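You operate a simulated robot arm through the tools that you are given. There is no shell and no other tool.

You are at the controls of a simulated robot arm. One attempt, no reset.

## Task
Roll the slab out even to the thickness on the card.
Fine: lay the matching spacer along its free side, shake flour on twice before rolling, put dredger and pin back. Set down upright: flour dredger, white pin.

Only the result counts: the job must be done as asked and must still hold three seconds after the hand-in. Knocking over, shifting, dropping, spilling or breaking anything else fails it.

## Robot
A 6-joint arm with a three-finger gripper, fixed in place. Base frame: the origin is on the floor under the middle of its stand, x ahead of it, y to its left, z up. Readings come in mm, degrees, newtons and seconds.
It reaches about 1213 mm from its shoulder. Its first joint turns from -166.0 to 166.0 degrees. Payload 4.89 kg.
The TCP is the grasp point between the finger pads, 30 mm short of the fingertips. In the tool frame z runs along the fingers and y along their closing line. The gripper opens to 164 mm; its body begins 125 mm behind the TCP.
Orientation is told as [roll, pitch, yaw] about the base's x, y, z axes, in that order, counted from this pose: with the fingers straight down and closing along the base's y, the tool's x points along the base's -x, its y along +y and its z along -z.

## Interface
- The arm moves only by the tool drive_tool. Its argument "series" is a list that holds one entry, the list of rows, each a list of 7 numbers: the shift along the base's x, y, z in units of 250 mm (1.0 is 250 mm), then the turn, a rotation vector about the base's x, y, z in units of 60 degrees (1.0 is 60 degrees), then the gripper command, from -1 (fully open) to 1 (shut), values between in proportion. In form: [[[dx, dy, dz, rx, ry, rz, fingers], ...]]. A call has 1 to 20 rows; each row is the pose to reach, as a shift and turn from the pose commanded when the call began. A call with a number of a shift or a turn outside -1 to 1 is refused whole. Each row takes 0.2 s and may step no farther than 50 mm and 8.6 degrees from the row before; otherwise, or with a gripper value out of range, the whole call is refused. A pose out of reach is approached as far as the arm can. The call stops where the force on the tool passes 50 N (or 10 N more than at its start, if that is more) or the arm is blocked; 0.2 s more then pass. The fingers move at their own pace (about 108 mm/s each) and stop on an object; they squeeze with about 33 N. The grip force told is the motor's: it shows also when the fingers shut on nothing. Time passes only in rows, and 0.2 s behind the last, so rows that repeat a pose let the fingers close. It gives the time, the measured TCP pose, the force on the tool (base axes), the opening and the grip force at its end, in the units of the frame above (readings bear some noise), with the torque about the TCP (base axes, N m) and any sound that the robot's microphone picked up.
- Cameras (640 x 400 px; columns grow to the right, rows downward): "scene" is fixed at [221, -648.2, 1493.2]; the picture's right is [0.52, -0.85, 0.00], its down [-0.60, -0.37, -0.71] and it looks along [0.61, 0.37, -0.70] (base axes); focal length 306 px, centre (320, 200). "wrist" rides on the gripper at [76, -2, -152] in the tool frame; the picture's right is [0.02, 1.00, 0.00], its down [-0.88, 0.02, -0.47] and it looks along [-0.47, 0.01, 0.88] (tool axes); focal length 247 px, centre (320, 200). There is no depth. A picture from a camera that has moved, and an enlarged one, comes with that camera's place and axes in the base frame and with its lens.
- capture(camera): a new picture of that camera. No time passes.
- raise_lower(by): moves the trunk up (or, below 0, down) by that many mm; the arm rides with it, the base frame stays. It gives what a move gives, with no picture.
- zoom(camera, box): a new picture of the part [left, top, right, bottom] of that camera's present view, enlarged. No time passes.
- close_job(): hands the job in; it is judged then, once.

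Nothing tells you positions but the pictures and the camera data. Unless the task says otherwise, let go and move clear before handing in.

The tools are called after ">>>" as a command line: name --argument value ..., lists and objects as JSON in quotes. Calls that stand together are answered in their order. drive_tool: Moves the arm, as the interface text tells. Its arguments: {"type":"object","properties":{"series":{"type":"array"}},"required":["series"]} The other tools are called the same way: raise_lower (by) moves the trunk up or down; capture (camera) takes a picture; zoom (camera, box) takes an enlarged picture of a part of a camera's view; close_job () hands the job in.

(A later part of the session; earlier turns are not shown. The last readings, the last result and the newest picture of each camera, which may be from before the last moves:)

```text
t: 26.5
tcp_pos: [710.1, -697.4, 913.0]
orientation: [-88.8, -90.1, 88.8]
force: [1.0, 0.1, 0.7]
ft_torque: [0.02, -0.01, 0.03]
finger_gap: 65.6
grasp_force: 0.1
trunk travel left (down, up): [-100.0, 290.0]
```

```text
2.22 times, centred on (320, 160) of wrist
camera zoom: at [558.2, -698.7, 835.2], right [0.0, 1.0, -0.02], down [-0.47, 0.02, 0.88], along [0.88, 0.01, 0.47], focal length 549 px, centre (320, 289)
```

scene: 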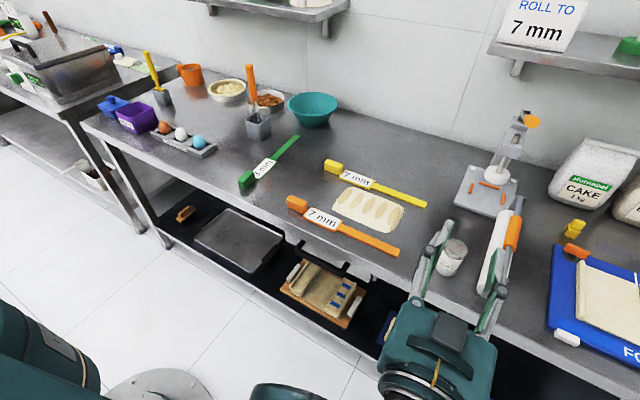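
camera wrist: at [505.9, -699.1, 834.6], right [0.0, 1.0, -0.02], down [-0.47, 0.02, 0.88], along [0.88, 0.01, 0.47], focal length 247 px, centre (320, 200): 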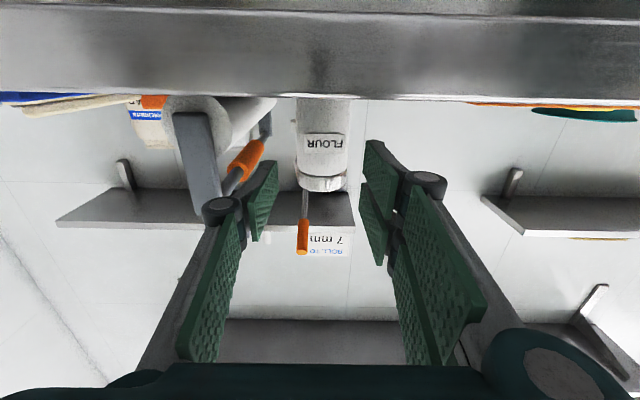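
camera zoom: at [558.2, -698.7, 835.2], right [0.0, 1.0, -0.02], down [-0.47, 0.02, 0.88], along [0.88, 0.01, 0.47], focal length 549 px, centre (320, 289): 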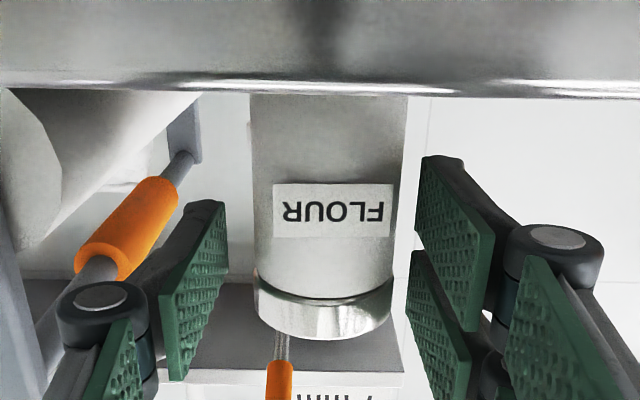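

The dredger is centred between the pads. Closing the grip now.

>>> drive_tool --series '[[[0.02, 0, 0, 0, 0, 0, 0.2], [0.02, 0, 0, 0, 0, 0, 0.5], [0.02, 0, 0, 0, 0, 0, 1], [0.02, 0, 0, 0, 0, 0, 1], [0.02, 0, 0, 0, 0, 0, 1]]]'

>>> zoom --camera "scene" --box '[400, 210, 540, 350]'

```text
t: 27.7
tcp_pos: [715.7, -698.5, 911.6]
orientation: [-80.5, -90.0, 80.5]
force: [-0.3, 0.3, 0.5]
ft_torque: [-0.03, 0.01, -0.03]
finger_gap: 48.1
grasp_force: 32.7
trunk travel left (down, up): [-100.0, 290.0]
```

```text
2.86 times, centred on (470, 280) of scene
camera zoom: at [221.0, -648.2, 1493.2], right [0.52, -0.85, 0.0], down [-0.6, -0.37, -0.71], along [0.61, 0.37, -0.7], focal length 874 px, centre (-109, -29)
```

zoom: 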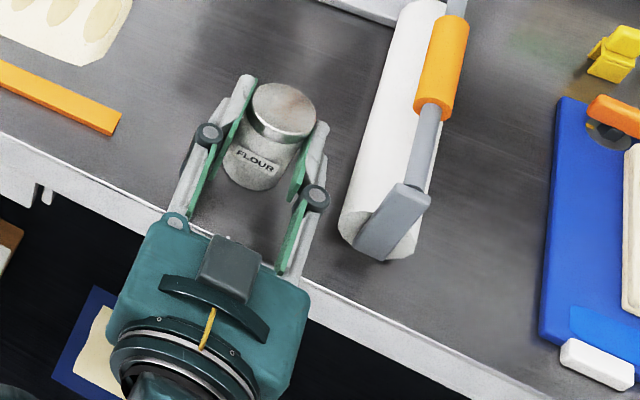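

Gripped at 48 mm. I'll lift straight up ~100 mm, then carry it upright to above the slab centre ([805, −441]).

>>> drive_tool --series '[[[0, 0, 0.05, 0, 0, 0, 1], [0, 0, 0.15, 0, 0, 0, 1], [0, 0, 0.27, 0, 0, 0, 1], [0, 0, 0.4, 0, 0, 0, 1], [0.03, 0.1, 0.4, 0, 0, 0, 1], [0.07, 0.22, 0.4, 0, 0, 0, 1], [0.12, 0.36, 0.4, 0, 0, 0, 1], [0.16, 0.5, 0.4, 0, 0, 0, 1], [0.2, 0.64, 0.4, 0, 0, 0, 1], [0.24, 0.78, 0.4, 0, 0, 0, 1], [0.28, 0.9, 0.4, 0, 0, 0, 1], [0.32, 1.0, 0.4, 0, 0, 0, 1], [0.32, 1.0, 0.4, 0, 0, 0, 1]]]'

>>> capture --camera "scene"

>>> capture --camera "wrist"

```text
t: 30.5
tcp_pos: [792.3, -444.7, 1012.0]
orientation: [-90.4, -89.9, 90.4]
force: [-0.7, -0.9, -1.7]
ft_torque: [0.02, 0.0, 0.08]
finger_gap: 48.1
grasp_force: 33.3
trunk travel left (down, up): [-100.0, 290.0]
```

```text
taken
```

scene: 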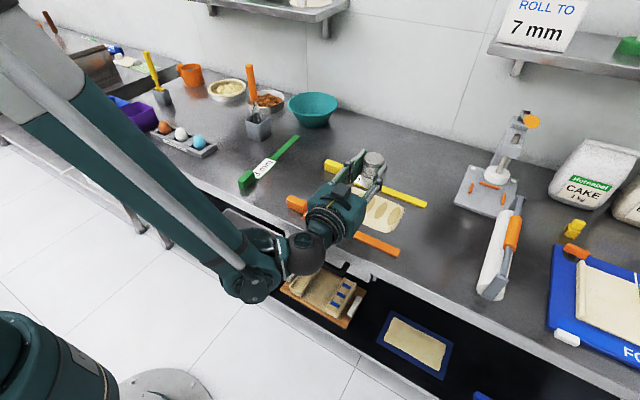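

```text
taken
camera wrist: at [641.5, -446.2, 935.2], right [0.0, 1.0, -0.02], down [-0.47, 0.02, 0.88], along [0.88, 0.01, 0.47], focal length 247 px, centre (320, 200)
```

wrist: 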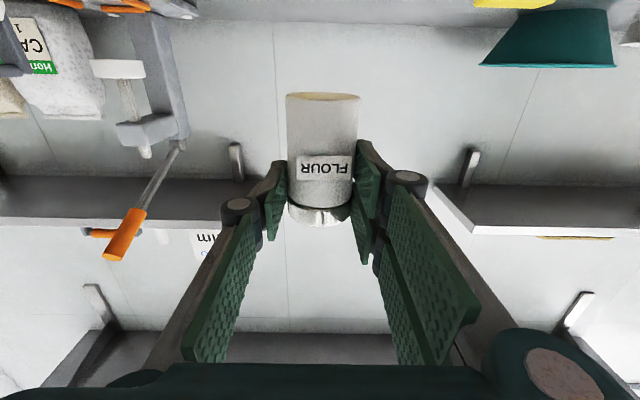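

The dredger is upright above the slab centre. Now I'll roll the wrist about the x axis to invert it, in three stages, checking along the way.

>>> drive_tool --series '[[[0, 0, 0, 0.125, 0, 0, 1], [0, 0, 0, 0.25, 0, 0, 1], [0, 0, 0, 0.375, 0, 0, 1], [0, 0, 0, 0.5, 0, 0, 1], [0, 0, 0, 0.625, 0, 0, 1], [0, 0, 0, 0.75, 0, 0, 1], [0, 0, 0, 0.875, 0, 0, 1], [0, 0, 0, 1.0, 0, 0, 1]]]'

>>> capture --camera "scene"

```text
t: 32.3
tcp_pos: [793.9, -446.0, 1011.3]
orientation: [89.9, -29.9, -90.0]
force: [0.3, 0.0, -0.7]
ft_torque: [-0.04, 0.01, -0.03]
finger_gap: 48.0
grasp_force: 33.2
trunk travel left (down, up): [-100.0, 290.0]
```

```text
taken
```

scene: 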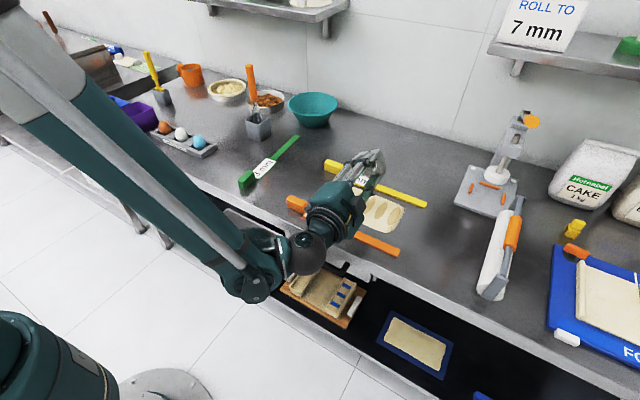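

The roll is going smoothly at 60°. Continuing to 120°, then 180°.

>>> drive_tool --series '[[[0, 0, 0, 0.125, 0, 0, 1], [0, 0, 0, 0.25, 0, 0, 1], [0, 0, 0, 0.375, 0, 0, 1], [0, 0, 0, 0.5, 0, 0, 1], [0, 0, 0, 0.625, 0, 0, 1], [0, 0, 0, 0.75, 0, 0, 1], [0, 0, 0, 0.875, 0, 0, 1], [0, 0, 0, 1.0, 0, 0, 1]]]'

>>> zoom --camera "scene" --box '[280, 120, 440, 270]'

```text
t: 34.1
tcp_pos: [794.4, -447.2, 1012.2]
orientation: [90.0, 30.1, -90.0]
force: [-0.4, -0.5, -1.9]
ft_torque: [-0.04, 0.03, -0.01]
finger_gap: 47.9
grasp_force: 32.8
trunk travel left (down, up): [-100.0, 290.0]
```

```text
2.67 times, centred on (360, 195) of scene
camera zoom: at [221.0, -648.2, 1493.2], right [0.52, -0.85, 0.0], down [-0.6, -0.37, -0.71], along [0.61, 0.37, -0.7], focal length 816 px, centre (213, 213)
```

zoom: 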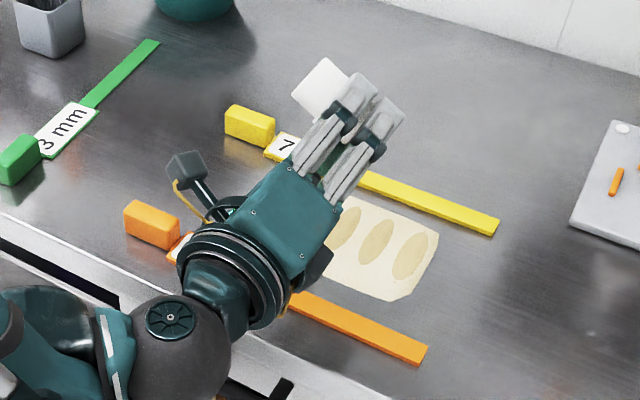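

>>> drive_tool --series '[[[0, 0, 0, 0.125, 0, 0, 1], [0, 0, 0, 0.25, 0, 0, 1], [0, 0, 0, 0.375, 0, 0, 1], [0, 0, 0, 0.5, 0, 0, 1], [0, 0, 0, 0.625, 0, 0, 1], [0, 0, 0, 0.75, 0, 0, 1], [0, 0, 0, 0.875, 0, 0, 1], [0, 0, 0, 1.0, 0, 0, 1]]]'

>>> capture --camera "wrist"

>>> zoom --camera "scene" --box '[280, 120, 440, 270]'

```text
t: 35.9
tcp_pos: [794.3, -446.5, 1012.0]
orientation: [-91.4, 89.9, 88.6]
force: [-0.6, 0.2, -0.4]
ft_torque: [0.01, 0.0, 0.01]
finger_gap: 48.0
grasp_force: 33.3
trunk travel left (down, up): [-100.0, 290.0]
```

```text
taken
camera wrist: at [642.6, -444.8, 1088.8], right [0.0, -1.0, 0.02], down [-0.47, -0.02, -0.88], along [0.88, -0.01, -0.47], focal length 247 px, centre (320, 200)
```

wrist: 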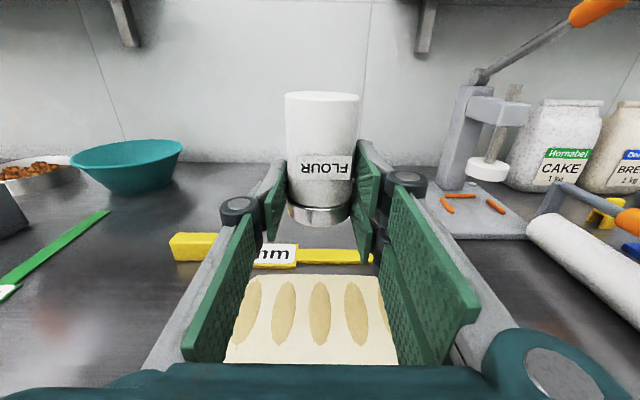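

```text
2.67 times, centred on (360, 195) of scene
camera zoom: at [221.0, -648.2, 1493.2], right [0.52, -0.85, 0.0], down [-0.6, -0.37, -0.71], along [0.61, 0.37, -0.7], focal length 816 px, centre (213, 213)
```

zoom: 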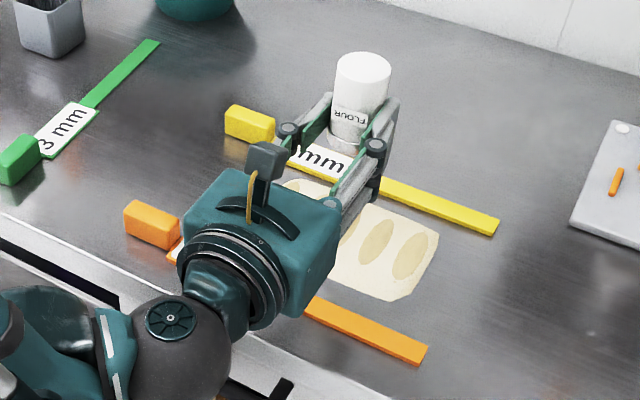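

The dredger is inverted over the slab centre. First shake: a quick up-down stroke, then I'll look for flour.

>>> drive_tool --series '[[[0, 0, 0.18, 0, 0, 0, 1], [0, 0, 0.0, 0, 0, 0, 1], [0, 0, 0.0, 0, 0, 0, 1], [0, 0, 0.0, 0, 0, 0, 1]]]'

>>> capture --camera "wrist"

>>> zoom --camera "scene" --box '[280, 120, 440, 270]'

```text
t: 36.9
tcp_pos: [794.7, -446.7, 1012.4]
orientation: [97.0, 90.0, -83.0]
force: [0.1, -0.3, -0.6]
ft_torque: [0.01, 0.05, -0.02]
finger_gap: 48.2
grasp_force: 33.2
trunk travel left (down, up): [-100.0, 290.0]
```

```text
taken
camera wrist: at [642.8, -443.8, 1089.3], right [0.0, -1.0, 0.02], down [-0.47, -0.02, -0.88], along [0.88, -0.01, -0.47], focal length 247 px, centre (320, 200)
```

wrist: 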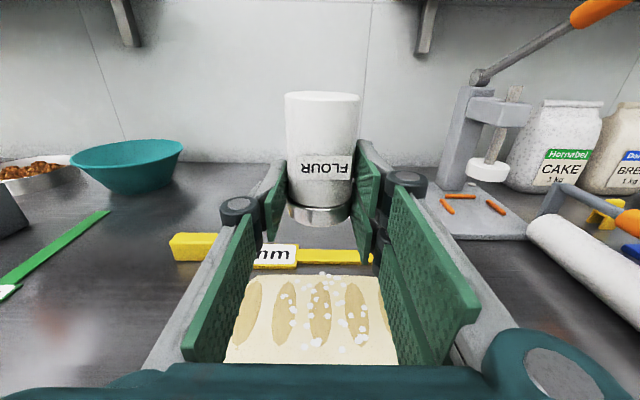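

```text
2.67 times, centred on (360, 195) of scene
camera zoom: at [221.0, -648.2, 1493.2], right [0.52, -0.85, 0.0], down [-0.6, -0.37, -0.71], along [0.61, 0.37, -0.7], focal length 816 px, centre (213, 213)
```

zoom: 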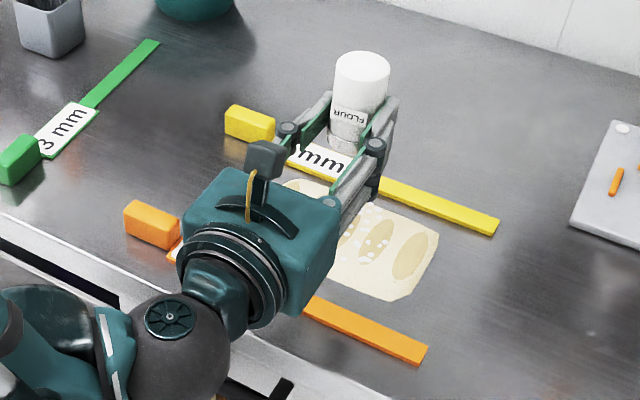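

Flour grains landed on the slab. Second shake, shifted ~10 mm toward the slab's middle.

>>> drive_tool --series '[[[0, 0.04, 0, 0, 0, 0, 1], [0, 0.04, 0, 0, 0, 0, 1], [0, 0.04, 0.18, 0, 0, 0, 1], [0, 0.04, 0.0, 0, 0, 0, 1], [0, 0.04, 0.0, 0, 0, 0, 1], [0, 0.04, 0.0, 0, 0, 0, 1]]]'

>>> capture --camera "wrist"

>>> zoom --camera "wrist" --box '[220, 250, 420, 375]'

```text
t: 38.3
tcp_pos: [795.2, -436.8, 1011.1]
orientation: [95.8, 90.1, -84.3]
force: [0.3, 0.6, -0.5]
ft_torque: [-0.05, 0.05, 0.0]
finger_gap: 47.7
grasp_force: 33.0
trunk travel left (down, up): [-100.0, 290.0]
```

```text
taken
camera wrist: at [643.1, -433.6, 1087.9], right [0.0, -1.0, 0.02], down [-0.47, -0.02, -0.88], along [0.88, -0.01, -0.47], focal length 247 px, centre (320, 200)
```

wrist: 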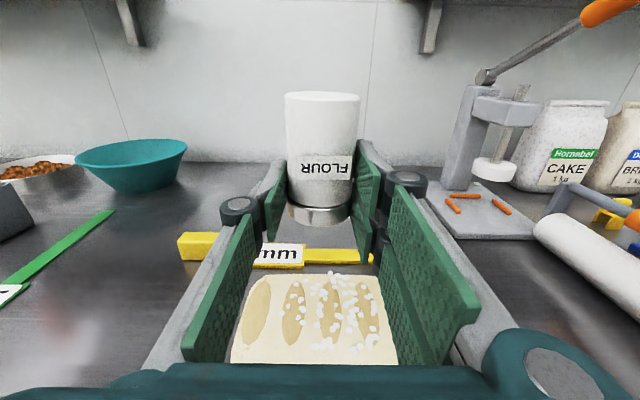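

```text
3.20 times, centred on (320, 312) of wrist
camera zoom: at [643.1, -433.6, 1087.9], right [0.0, -1.0, 0.02], down [-0.47, -0.02, -0.88], along [0.88, -0.01, -0.47], focal length 790 px, centre (320, -160)
```

zoom: 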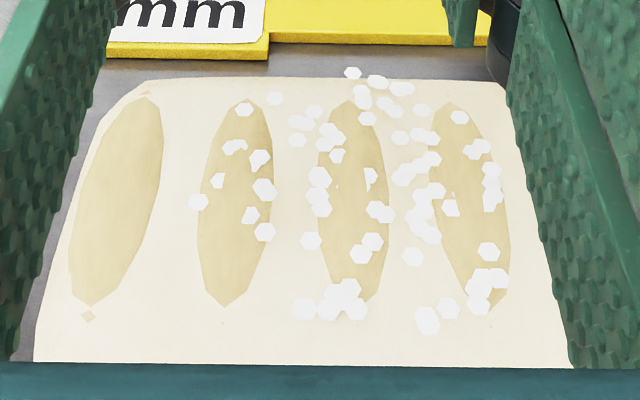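

Two shakes done, with flour spread over the slab. Now I'll slowly roll the dredger back upright in place.

>>> drive_tool --series '[[[0, 0, 0, -0.1, 0, 0, 1], [0, 0, 0, -0.225, 0, 0, 1], [0, 0, 0, -0.35, 0, 0, 1], [0, 0, 0, -0.475, 0, 0, 1], [0, 0, 0, -0.6, 0, 0, 1], [0, 0, 0, -0.725, 0, 0, 1], [0, 0, 0, -0.85, 0, 0, 1], [0, 0, 0, -0.975, 0, 0, 1], [0, 0, 0, -1.0, 0, 0, 1]]]'

>>> drive_tool --series '[[[0, 0, 0, -0.1, 0, 0, 1], [0, 0, 0, -0.225, 0, 0, 1], [0, 0, 0, -0.35, 0, 0, 1], [0, 0, 0, -0.475, 0, 0, 1], [0, 0, 0, -0.6, 0, 0, 1], [0, 0, 0, -0.725, 0, 0, 1], [0, 0, 0, -0.85, 0, 0, 1], [0, 0, 0, -0.975, 0, 0, 1], [0, 0, 0, -1.0, 0, 0, 1]]]'

>>> drive_tool --series '[[[0, 0, 0, -0.1, 0, 0, 1], [0, 0, 0, -0.225, 0, 0, 1], [0, 0, 0, -0.35, 0, 0, 1], [0, 0, 0, -0.475, 0, 0, 1], [0, 0, 0, -0.6, 0, 0, 1], [0, 0, 0, -0.725, 0, 0, 1], [0, 0, 0, -0.85, 0, 0, 1], [0, 0, 0, -0.95, 0, 0, 1], [0, 0, 0, -1.0, 0, 0, 1]]]'

>>> zoom --camera "scene" --box '[280, 120, 440, 270]'

>>> capture --camera "wrist"

```text
t: 40.3
tcp_pos: [795.2, -436.7, 1011.6]
orientation: [90.0, 29.9, -90.0]
force: [-0.3, -0.2, -0.6]
ft_torque: [0.0, -0.01, -0.03]
finger_gap: 47.7
grasp_force: 32.4
trunk travel left (down, up): [-100.0, 290.0]
```

```text
t: 42.3
tcp_pos: [795.4, -436.9, 1013.0]
orientation: [90.0, -30.1, -90.0]
force: [0.6, -0.1, -1.0]
ft_torque: [-0.02, 0.03, 0.01]
finger_gap: 48.1
grasp_force: 32.8
trunk travel left (down, up): [-100.0, 290.0]
```

```text
t: 44.3
tcp_pos: [795.1, -436.4, 1012.7]
orientation: [-87.2, -90.0, 87.1]
force: [0.4, -1.1, -0.8]
ft_torque: [-0.04, 0.02, 0.0]
finger_gap: 47.9
grasp_force: 32.5
trunk travel left (down, up): [-100.0, 290.0]
```

```text
2.67 times, centred on (360, 195) of scene
camera zoom: at [221.0, -648.2, 1493.2], right [0.52, -0.85, 0.0], down [-0.6, -0.37, -0.71], along [0.61, 0.37, -0.7], focal length 816 px, centre (213, 213)
```

zoom: 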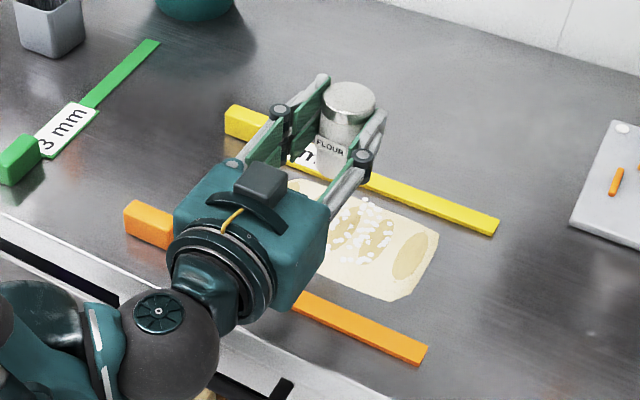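

```text
taken
camera wrist: at [643.2, -438.0, 935.9], right [0.0, 1.0, -0.02], down [-0.47, 0.02, 0.88], along [0.88, 0.01, 0.47], focal length 247 px, centre (320, 200)
```

wrist: 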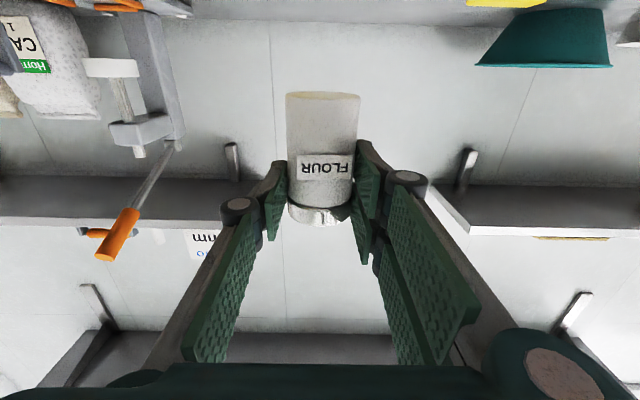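

The dredger is upright and hasn't slipped. I'll carry it back over its original spot.

>>> drive_tool --series '[[[-0.03, -0.1, 0, 0, 0, 0, 1], [-0.07, -0.24, 0, 0, 0, 0, 1], [-0.12, -0.38, 0, 0, 0, 0, 1], [-0.17, -0.52, 0, 0, 0, 0, 1], [-0.22, -0.66, 0, 0, 0, 0, 1], [-0.27, -0.8, 0, 0, 0, 0, 1], [-0.31, -0.92, 0, 0, 0, 0, 1], [-0.32, -1.0, 0, 0, 0, 0, 1], [-0.32, -1.0, 0, 0, 0, 0, 1]]]'

>>> drive_tool --series '[[[0, -0.04, -0.05, 0, 0, 0, 1], [0, -0.04, -0.17, 0, 0, 0, 1], [0, -0.04, -0.28, 0, 0, 0, 1], [0, -0.04, -0.35, 0, 0, 0, 1], [0, -0.04, -0.38, 0, 0, 0, 1], [0, -0.04, -0.38, 0, 0, 0, 1]]]'

>>> zoom --camera "scene" --box '[400, 210, 540, 350]'

>>> capture --camera "wrist"

```text
t: 46.3
tcp_pos: [716.1, -685.3, 1012.4]
orientation: [-76.4, -90.0, 76.4]
force: [-0.2, 0.8, -1.3]
ft_torque: [-0.01, 0.07, -0.02]
finger_gap: 48.0
grasp_force: 32.9
trunk travel left (down, up): [-100.0, 290.0]
```

```text
t: 47.7
tcp_pos: [714.9, -697.3, 916.2]
orientation: [-77.7, -90.0, 77.7]
force: [1.0, -0.7, -2.2]
ft_torque: [-0.04, 0.04, 0.03]
finger_gap: 47.9
grasp_force: 33.1
trunk travel left (down, up): [-100.0, 290.0]
```

```text
2.86 times, centred on (470, 280) of scene
camera zoom: at [221.0, -648.2, 1493.2], right [0.52, -0.85, 0.0], down [-0.6, -0.37, -0.71], along [0.61, 0.37, -0.7], focal length 874 px, centre (-109, -29)
```

zoom: 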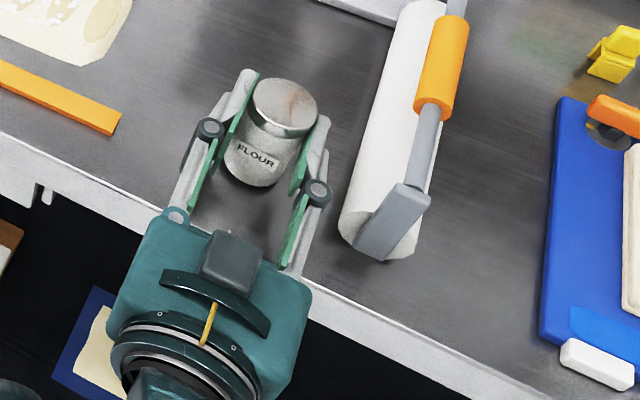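

```text
taken
camera wrist: at [563.2, -697.8, 841.4], right [0.0, 1.0, -0.02], down [-0.47, 0.02, 0.88], along [0.88, 0.01, 0.47], focal length 247 px, centre (320, 200)
```

wrist: 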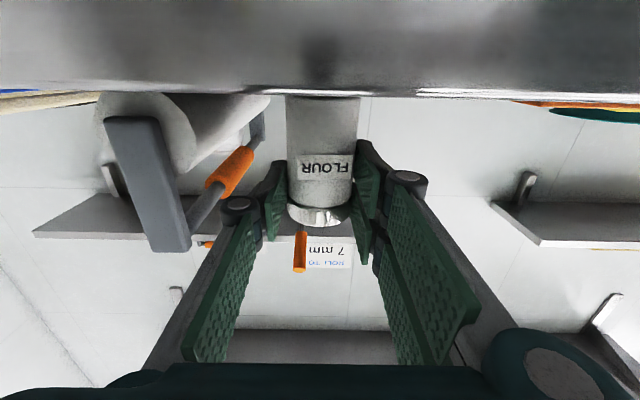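

It's back over its spot, ~5 mm above the counter. Lowering the rest gently and watching for contact.

>>> drive_tool --series '[[[0, 0, -0.01, 0, 0, 0, 1], [0, 0, -0.018, 0, 0, 0, 1], [0, 0, -0.02, 0, 0, 0, 1], [0, 0, -0.02, 0, 0, 0, 1]]]'

```text
t: 48.7
tcp_pos: [714.1, -696.1, 911.7]
orientation: [-78.0, -90.0, 78.1]
force: [0.2, 0.5, -1.1]
ft_torque: [0.02, 0.04, 0.03]
finger_gap: 48.1
grasp_force: 32.7
trunk travel left (down, up): [-100.0, 290.0]
```

>>> drive_tool --series '[[[0, 0, -0.003, 0, 0, 0, 1], [0, 0, -0.005, 0, 0, 0, 1], [0, 0, -0.005, 0, 0, 0, 1]]]'

>>> zoom --camera "scene" --box '[430, 220, 500, 290]'

```text
t: 49.5
tcp_pos: [714.1, -696.0, 911.1]
orientation: [-132.5, -90.0, 132.5]
force: [2.2, -2.6, 11.1]
ft_torque: [-0.4, -0.28, 0.04]
finger_gap: 48.0
grasp_force: 32.9
trunk travel left (down, up): [-100.0, 290.0]
```

```text
5.71 times, centred on (465, 255) of scene
camera zoom: at [221.0, -648.2, 1493.2], right [0.52, -0.85, 0.0], down [-0.6, -0.37, -0.71], along [0.61, 0.37, -0.7], focal length 1749 px, centre (-509, -114)
```

zoom: 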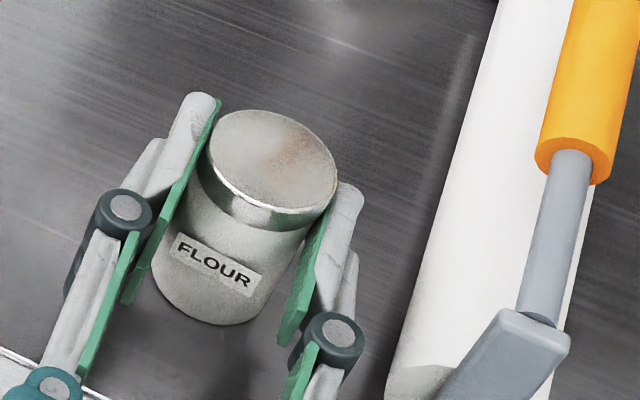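

Contact with the counter at ~11 N. I'll ease off slightly, open, and back out straight along −x.

>>> drive_tool --series '[[[0, 0, 0.003, 0, 0, 0, 1], [0, 0, 0.003, 0, 0, 0, 0.6], [0, 0, 0.003, 0, 0, 0, 0.2], [0, 0, 0.003, 0, 0, 0, 0.2], [0, 0, 0.003, 0, 0, 0, 0.2]]]'

>>> zoom --camera "scene" --box '[430, 220, 500, 290]'

```text
t: 50.7
tcp_pos: [715.2, -696.2, 912.1]
orientation: [-78.4, -90.0, 78.3]
force: [-0.3, -0.7, 0.1]
ft_torque: [0.0, 0.03, 0.03]
finger_gap: 65.3
grasp_force: 0.1
trunk travel left (down, up): [-100.0, 290.0]
```

```text
5.71 times, centred on (465, 255) of scene
camera zoom: at [221.0, -648.2, 1493.2], right [0.52, -0.85, 0.0], down [-0.6, -0.37, -0.71], along [0.61, 0.37, -0.7], focal length 1749 px, centre (-509, -114)
```

zoom: 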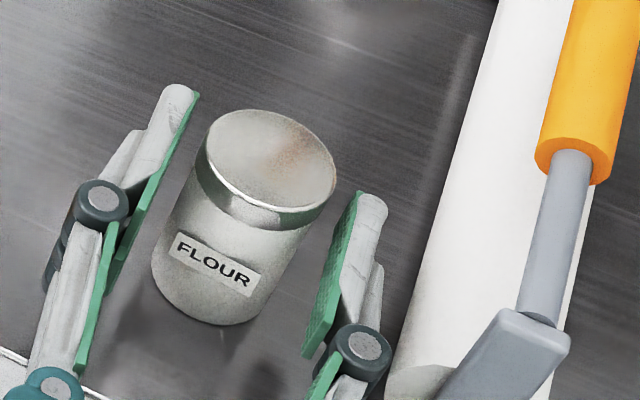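

The dredger stands free and upright. Backing out now and rising clear.

>>> drive_tool --series '[[[-0.08, 0, 0, 0, 0, 0, 0.2], [-0.18, 0, 0, 0, 0, 0, 0.2], [-0.3, 0, 0, 0, 0, 0, 0.2], [-0.45, 0, 0, 0, 0, 0, 0.2], [-0.6, 0, 0, 0, 0, 0, 0.2], [-0.65, 0, 0.12, 0, 0, 0, 0.2], [-0.65, 0, 0.3, 0, 0, 0, 0.2], [-0.65, 0, 0.48, 0, 0, 0, 0.2], [-0.65, 0, 0.66, 0, 0, 0, 0.2], [-0.65, 0, 0.84, 0, 0, 0, 0.2]]]'

>>> capture --camera "scene"

```text
t: 52.9
tcp_pos: [549.5, -697.3, 1122.1]
orientation: [-4.0, -90.0, 4.1]
force: [1.2, -1.0, -1.3]
ft_torque: [0.02, -0.11, 0.23]
finger_gap: 65.4
grasp_force: 0.1
trunk travel left (down, up): [-100.0, 290.0]
```

```text
taken
```

scene: 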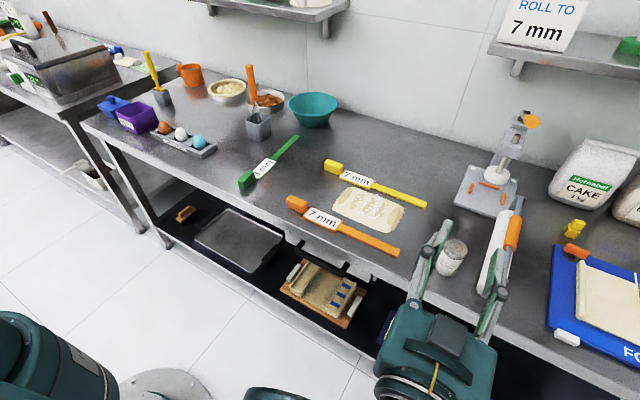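

All clear and the dredger is upright in its place. Now I'll tilt the gripper back toward pointing down for the pin (grip centre around [825, −793, ~952]).

>>> drive_tool --series '[[[0, 0, 0, 0, 0.125, 0, 0.2], [0, 0, 0.02, 0, 0.25, 0, 0.2], [0, 0, 0.04, 0, 0.375, 0, 0.1], [0, 0, 0.06, 0, 0.5, 0, 0], [0, 0, 0.08, 0, 0.625, 0, 0], [0, 0, 0.1, 0, 0.75, 0, 0], [0, 0, 0.1, 0, 0.875, 0, 0], [0, 0, 0.1, 0, 1.0, 0, 0]]]'

>>> drive_tool --series '[[[0.05, 0, 0, 0, 0.125, 0, 0], [0.1, 0, 0, 0, 0.25, 0, 0], [0.15, 0, 0, 0, 0.375, 0, 0], [0.2, 0, 0, 0, 0.5, 0, 0], [0.2, -0.1, 0, 0, 0.5, 0, 0], [0.2, -0.2, 0, 0, 0.5, 0, 0]]]'

>>> capture --camera "wrist"

>>> capture --camera "scene"

```text
t: 54.7
tcp_pos: [550.2, -696.6, 1147.6]
orientation: [0.0, -29.9, 0.0]
force: [-0.8, -0.2, 0.8]
ft_torque: [0.06, -0.15, 0.04]
finger_gap: 81.8
grasp_force: 0.0
trunk travel left (down, up): [-100.0, 290.0]
```

```text
t: 56.1
tcp_pos: [603.4, -745.7, 1146.5]
orientation: [-0.2, 0.1, 0.1]
force: [1.2, 2.6, 0.3]
ft_torque: [-0.3, 0.15, 0.03]
finger_gap: 81.7
grasp_force: 0.1
trunk travel left (down, up): [-100.0, 290.0]
```

```text
taken
camera wrist: at [527.8, -746.8, 1300.2], right [-0.02, 1.0, 0.0], down [0.88, 0.02, 0.47], along [0.47, 0.01, -0.88], focal length 247 px, centre (320, 200)
```

wrist: 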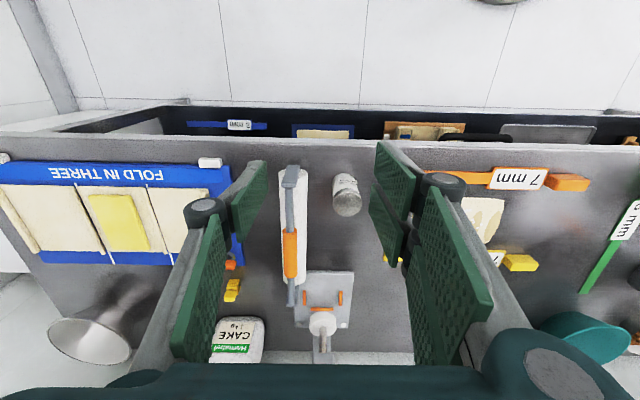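

```text
taken
```

scene: 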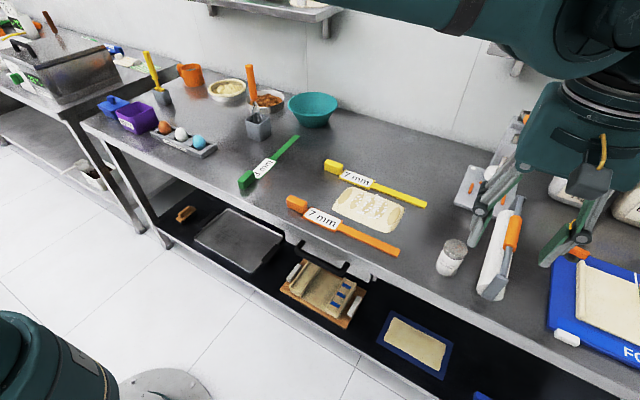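

Path over to the pin looks clear (the press lever stays beyond x≈960). I'll move above the pin's orange grip and look down at it.

>>> drive_tool --series '[[[0.1, -0.05, 0, 0, 0, 0, 0], [0.2, -0.1, 0, 0, 0, 0, 0], [0.3, -0.15, 0, 0, 0, 0, 0], [0.4, -0.19, 0, 0, 0, 0, 0], [0.5, -0.19, 0, 0, 0, 0, 0], [0.6, -0.19, 0, 0, 0, 0, 0]]]'

>>> capture --camera "wrist"

>>> capture --camera "scene"

```text
t: 57.5
tcp_pos: [750.5, -791.9, 1149.5]
orientation: [0.1, 0.1, 0.0]
force: [-1.6, -0.5, 0.6]
ft_torque: [0.04, -0.23, 0.03]
finger_gap: 82.1
grasp_force: 0.1
trunk travel left (down, up): [-100.0, 290.0]
```

```text
taken
camera wrist: at [675.5, -793.7, 1301.7], right [-0.02, 1.0, 0.0], down [0.88, 0.02, 0.47], along [0.47, 0.01, -0.88], focal length 247 px, centre (320, 200)
```

wrist: 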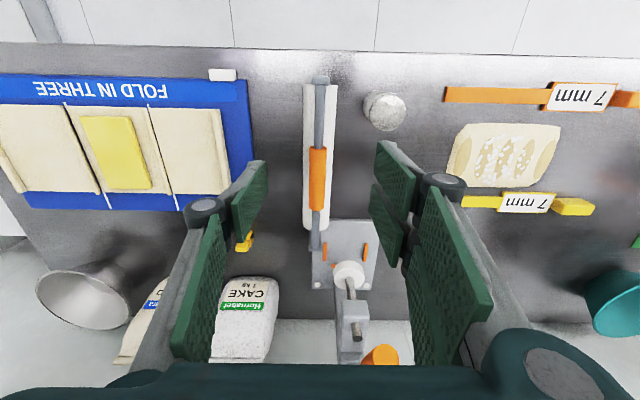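

```text
taken
```

scene: 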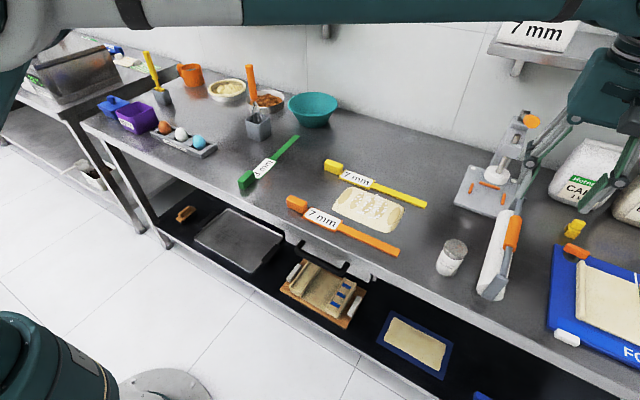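

I'm nearly above the pin. The press lever handle is near [950, −722, 1145], so I must stay clear of it. Zooming in to locate the orange grip precisely.

>>> zoom --camera "wrist" --box '[270, 60, 390, 260]'

>>> zoom --camera "wrist" --box '[280, 130, 360, 230]'

>>> zoom --camera "wrist" --box '[440, 70, 600, 220]'

```text
2.00 times, centred on (330, 160) of wrist
camera zoom: at [675.5, -793.7, 1301.7], right [-0.02, 1.0, 0.0], down [0.88, 0.02, 0.47], along [0.47, 0.01, -0.88], focal length 494 px, centre (300, 280)
```

zoom: 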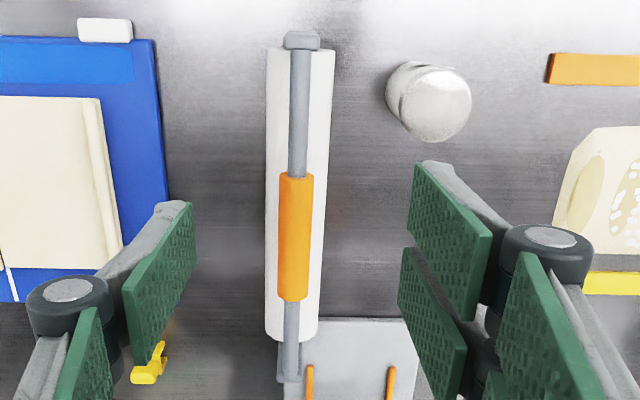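

```text
4.00 times, centred on (320, 180) of wrist
camera zoom: at [675.5, -793.7, 1301.7], right [-0.02, 1.0, 0.0], down [0.88, 0.02, 0.47], along [0.47, 0.01, -0.88], focal length 988 px, centre (320, 280)
```

zoom: 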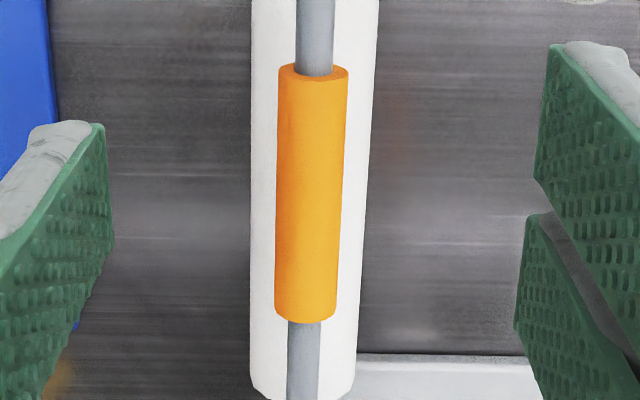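

```text
2.67 times, centred on (520, 145) of wrist
camera zoom: at [675.5, -793.7, 1301.7], right [-0.02, 1.0, 0.0], down [0.88, 0.02, 0.47], along [0.47, 0.01, -0.88], focal length 659 px, centre (-213, 347)
```

zoom: 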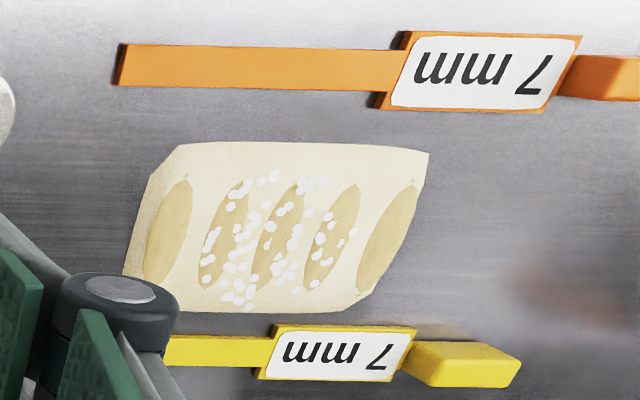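

The grip's axis is at about y=−795.5, centre x≈828, z≈945 (Ø25), above the roller (R≈27). I'll move over it and down to z≈1040 first, then re-check clearances to the press lever.

>>> drive_tool --series '[[[0.1, -0.014, 0, 0, 0, 0, 0], [0.2, -0.014, 0, 0, 0, 0, 0], [0.296, -0.014, 0, 0, 0, 0, 0], [0.296, -0.014, -0.12, 0, 0, 0, 0], [0.296, -0.014, -0.24, 0, 0, 0, 0], [0.296, -0.014, -0.36, 0, 0, 0, 0], [0.296, -0.014, -0.43, 0, 0, 0, 0.2], [0.296, -0.014, -0.43, 0, 0, 0, 0.2]]]'

>>> capture --camera "wrist"

>>> capture --camera "scene"

```text
t: 59.3
tcp_pos: [824.8, -798.4, 1039.3]
orientation: [0.0, -0.1, 0.1]
force: [0.2, 0.8, 0.2]
ft_torque: [0.03, 0.0, 0.01]
finger_gap: 65.5
grasp_force: 0.1
trunk travel left (down, up): [-100.0, 290.0]
```

```text
taken
camera wrist: at [749.0, -799.6, 1191.3], right [-0.02, 1.0, 0.0], down [0.88, 0.02, 0.47], along [0.47, 0.01, -0.88], focal length 247 px, centre (320, 200)
```

wrist: 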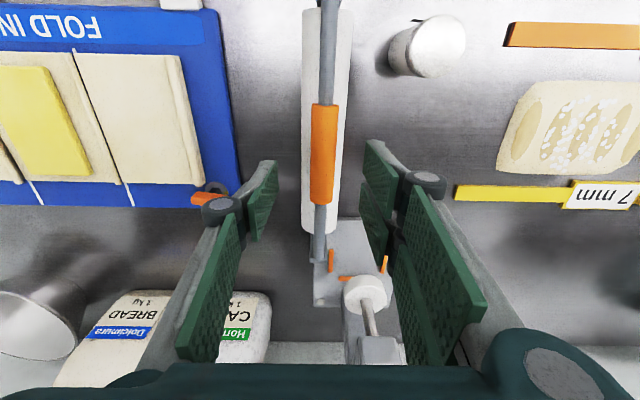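

```text
taken
```

scene: 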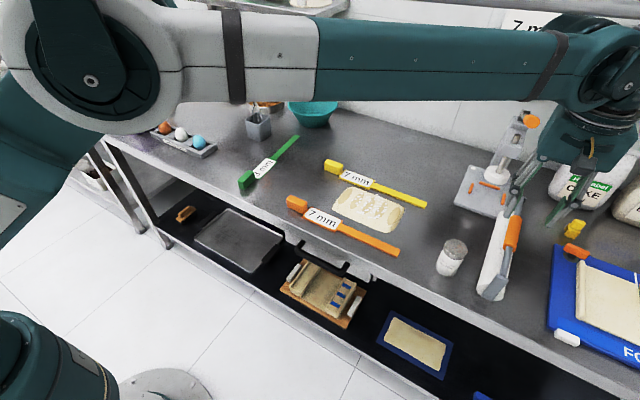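

>>> zoom --camera "wrist" --box '[270, 80, 390, 230]'

>>> zoom --camera "scene" --box '[470, 60, 640, 310]'

```text
2.67 times, centred on (330, 155) of wrist
camera zoom: at [749.0, -799.6, 1191.3], right [-0.02, 1.0, 0.0], down [0.88, 0.02, 0.47], along [0.47, 0.01, -0.88], focal length 659 px, centre (293, 320)
```

zoom: 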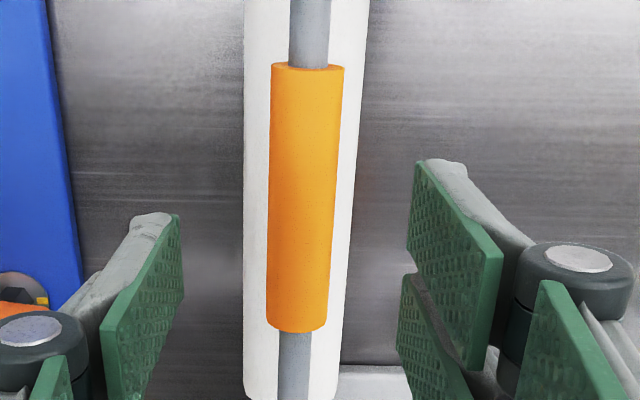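

```text
1.60 times, centred on (555, 185) of scene
camera zoom: at [221.0, -648.2, 1493.2], right [0.52, -0.85, 0.0], down [-0.6, -0.37, -0.71], along [0.61, 0.37, -0.7], focal length 490 px, centre (-56, 224)
```

zoom: 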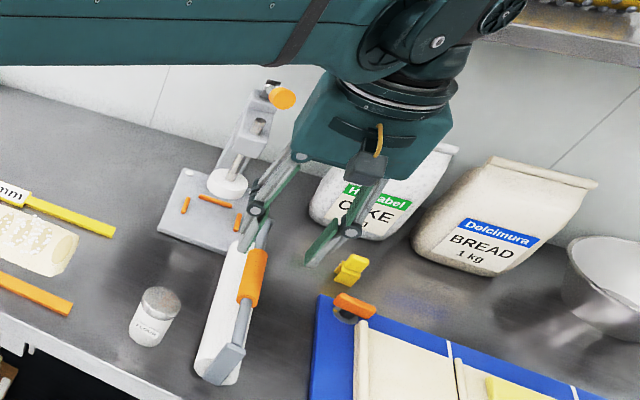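

The grip axis is confirmed at z≈947, about 3 mm to +y of the TCP. Lowering to TCP z≈955 (tips ~9 mm above the roller) and checking.

>>> drive_tool --series '[[[0.004, 0.012, -0.08, 0, 0, 0, 0.2], [0.004, 0.012, -0.16, 0, 0, 0, 0.2], [0.004, 0.012, -0.24, 0, 0, 0, 0.2], [0.004, 0.012, -0.3, 0, 0, 0, 0.2], [0.004, 0.012, -0.338, 0, 0, 0, 0.2], [0.004, 0.012, -0.338, 0, 0, 0, 0.2]]]'

>>> capture --camera "wrist"

>>> zoom --camera "scene" --box '[450, 90, 610, 310]'

```text
t: 60.7
tcp_pos: [828.4, -795.8, 953.9]
orientation: [-0.1, 0.0, 0.2]
force: [0.8, 0.2, -0.7]
ft_torque: [0.01, 0.02, 0.02]
finger_gap: 65.3
grasp_force: 0.0
trunk travel left (down, up): [-100.0, 290.0]
```

```text
taken
camera wrist: at [751.6, -797.3, 1106.3], right [-0.02, 1.0, 0.0], down [0.88, 0.02, 0.47], along [0.47, 0.01, -0.88], focal length 247 px, centre (320, 200)
```

wrist: 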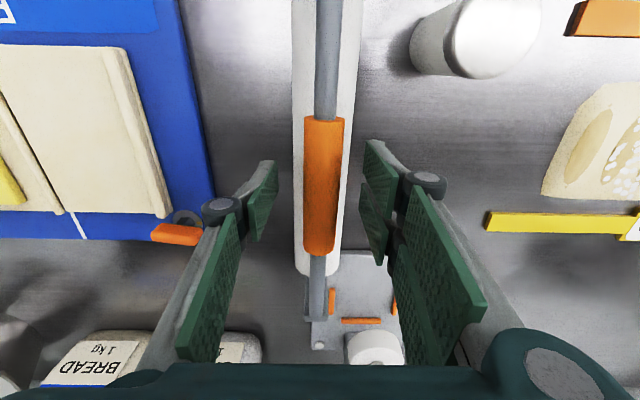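

```text
1.82 times, centred on (530, 200) of scene
camera zoom: at [221.0, -648.2, 1493.2], right [0.52, -0.85, 0.0], down [-0.6, -0.37, -0.71], along [0.61, 0.37, -0.7], focal length 556 px, centre (-62, 200)
```

zoom: 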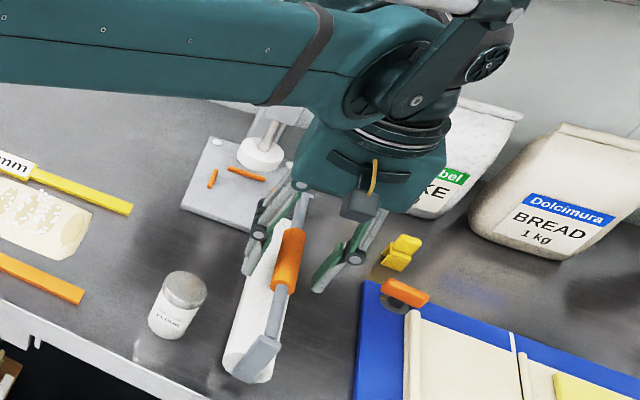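

The grip sits centred between the fingers. Closing on it.

>>> drive_tool --series '[[[0, 0, 0, 0, 0, 0, 0.5], [0, 0, 0, 0, 0, 0, 0.7], [0, 0, 0, 0, 0, 0, 1], [0, 0, 0, 0, 0, 0, 1], [0, 0, 0, 0, 0, 0, 1]]]'

>>> capture --camera "wrist"

>>> zoom --camera "scene" --box '[450, 90, 610, 310]'

```text
t: 61.9
tcp_pos: [827.0, -796.3, 954.0]
orientation: [0.1, 0.0, 0.1]
force: [-1.2, 0.0, -0.3]
ft_torque: [0.0, 0.0, 0.02]
finger_gap: 24.5
grasp_force: 33.1
trunk travel left (down, up): [-100.0, 290.0]
```

```text
taken
camera wrist: at [751.6, -797.3, 1106.5], right [-0.02, 1.0, 0.0], down [0.88, 0.02, 0.47], along [0.47, 0.01, -0.88], focal length 247 px, centre (320, 200)
```

wrist: 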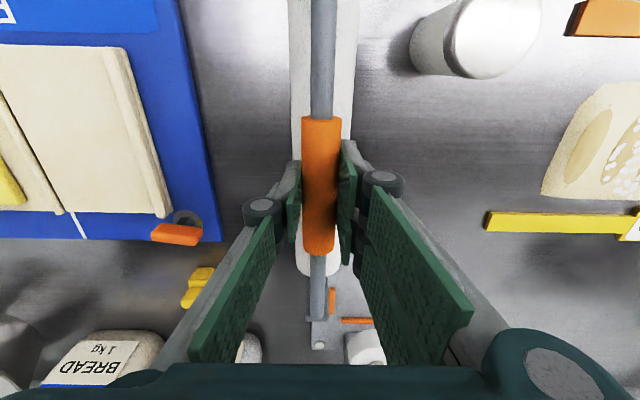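

```text
1.82 times, centred on (530, 200) of scene
camera zoom: at [221.0, -648.2, 1493.2], right [0.52, -0.85, 0.0], down [-0.6, -0.37, -0.71], along [0.61, 0.37, -0.7], focal length 556 px, centre (-62, 200)
```

zoom: 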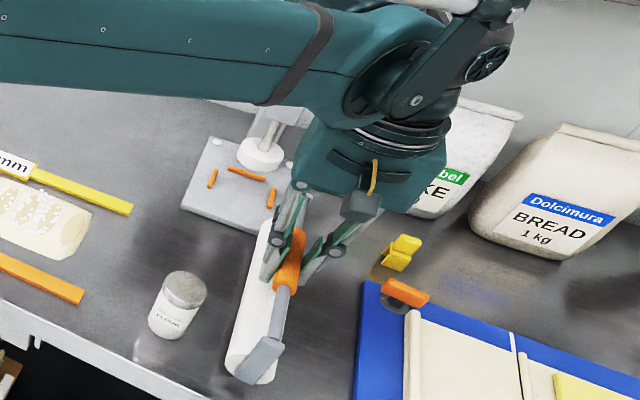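

Pin gripped at 24.5 mm. I'll lift a little and check that it stays level.

>>> drive_tool --series '[[[0, 0, 0.02, 0, 0, 0, 1], [0, 0, 0.05, 0, 0, 0, 1], [0, 0, 0.1, 0, 0, 0, 1], [0, 0, 0.1, 0, 0, 0, 1]]]'

>>> capture --camera "wrist"

>>> zoom --camera "scene" --box '[450, 90, 610, 310]'

```text
t: 62.9
tcp_pos: [827.3, -794.4, 980.0]
orientation: [0.0, 0.0, 0.2]
force: [0.4, 0.7, -5.1]
ft_torque: [-0.01, 0.01, 0.0]
finger_gap: 24.5
grasp_force: 32.8
trunk travel left (down, up): [-100.0, 290.0]
```

```text
taken
camera wrist: at [751.2, -795.8, 1131.7], right [-0.02, 1.0, 0.0], down [0.88, 0.02, 0.47], along [0.47, 0.01, -0.88], focal length 247 px, centre (320, 200)
```

wrist: 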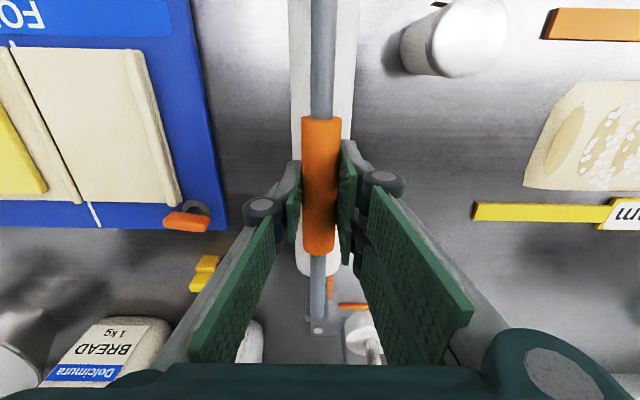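

```text
1.82 times, centred on (530, 200) of scene
camera zoom: at [221.0, -648.2, 1493.2], right [0.52, -0.85, 0.0], down [-0.6, -0.37, -0.71], along [0.61, 0.37, -0.7], focal length 556 px, centre (-62, 200)
```

zoom: 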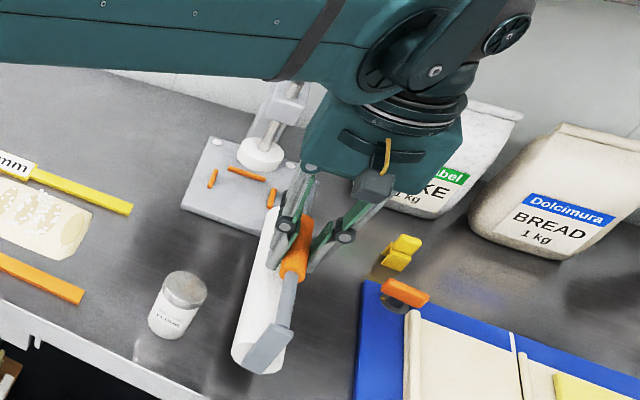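

The pin hangs level (about 5 N). I'll lift ~105 mm more with a small shift toward −x to clear the dredger and press lever, then carry it over toward the slab's −y end.

>>> drive_tool --series '[[[0, 0, 0.1, 0, 0, 0, 1], [0, 0, 0.22, 0, 0, 0, 1], [-0.05, 0, 0.34, 0, 0, 0, 1], [-0.12, 0, 0.43, 0, 0, 0, 1], [-0.12, 0.1, 0.43, 0, 0, 0, 1], [-0.12, 0.25, 0.43, 0, 0, 0, 1], [-0.12, 0.4, 0.43, 0, 0, 0, 1], [-0.12, 0.55, 0.43, 0, 0, 0, 1], [-0.12, 0.7, 0.43, 0, 0, 0, 1], [-0.12, 0.85, 0.43, 0, 0, 0, 1], [-0.1, 0.95, 0.43, 0, 0, 0, 1], [-0.084, 0.96, 0.43, 0, 0, 0, 1]]]'

>>> capture --camera "scene"

>>> capture --camera "wrist"

```text
t: 65.5
tcp_pos: [807.4, -552.6, 1087.1]
orientation: [-0.1, 0.0, 0.1]
force: [-0.5, 0.5, -4.2]
ft_torque: [-0.05, -0.04, -0.01]
finger_gap: 24.5
grasp_force: 33.0
trunk travel left (down, up): [-100.0, 290.0]
```

```text
taken
```

scene: 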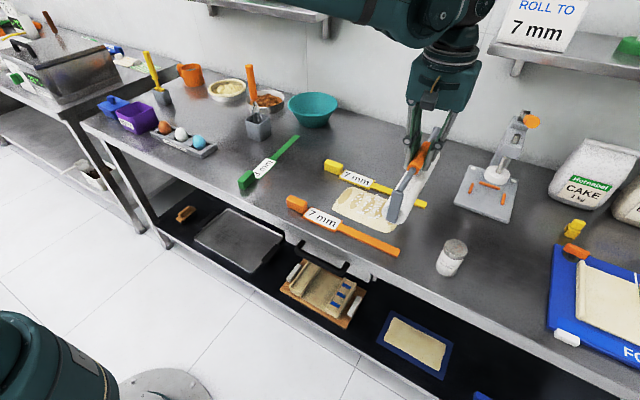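

```text
taken
camera wrist: at [731.3, -554.6, 1239.6], right [-0.02, 1.0, 0.0], down [0.88, 0.02, 0.47], along [0.47, 0.01, -0.88], focal length 247 px, centre (320, 200)
```

wrist: 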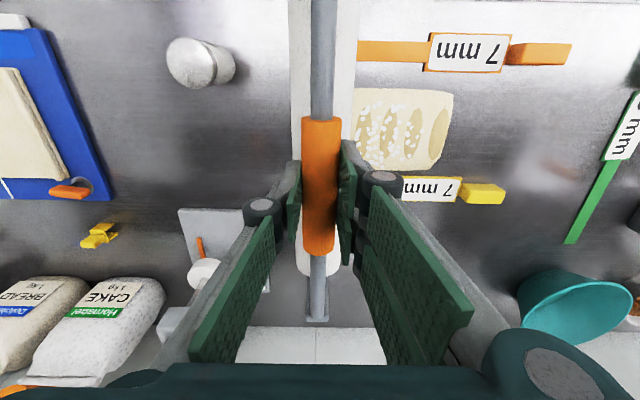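

The pin is over the slab's −y end, level. Before pressing, I'll zoom in on the spacer label plates to see whether they're flush with the bars.

>>> zoom --camera "scene" --box '[280, 185, 410, 265]'

>>> zoom --camera "scene" --box '[315, 150, 405, 205]'

>>> zoom --camera "wrist" --box '[340, 20, 600, 220]'

```text
4.92 times, centred on (345, 225) of scene
camera zoom: at [221.0, -648.2, 1493.2], right [0.52, -0.85, 0.0], down [-0.6, -0.37, -0.71], along [0.61, 0.37, -0.7], focal length 1507 px, centre (197, 77)
```

zoom: 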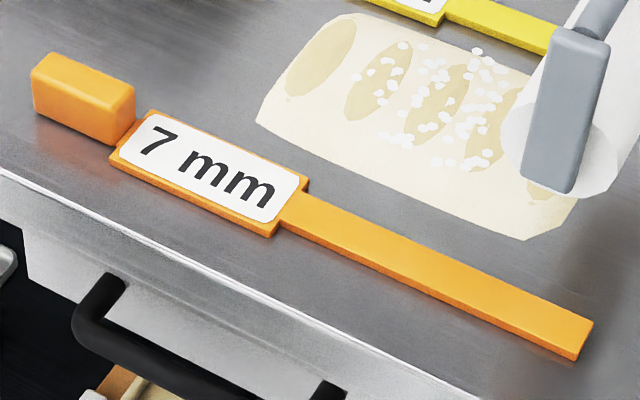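

```text
7.11 times, centred on (360, 178) of scene
camera zoom: at [221.0, -648.2, 1493.2], right [0.52, -0.85, 0.0], down [-0.6, -0.37, -0.71], along [0.61, 0.37, -0.7], focal length 2176 px, centre (36, 360)
```

zoom: 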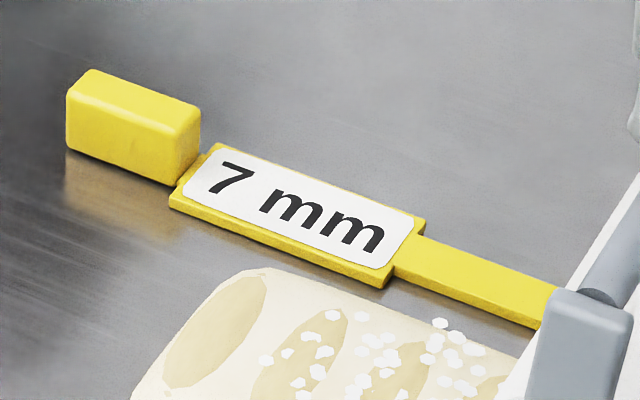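

```text
2.00 times, centred on (470, 120) of wrist
camera zoom: at [731.3, -554.6, 1239.6], right [-0.02, 1.0, 0.0], down [0.88, 0.02, 0.47], along [0.47, 0.01, -0.88], focal length 494 px, centre (20, 360)
```

zoom: 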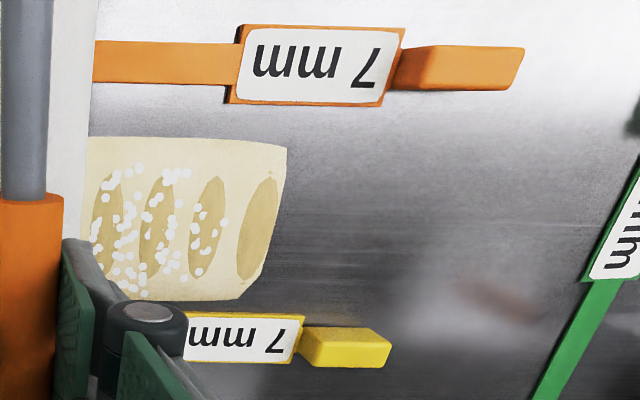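

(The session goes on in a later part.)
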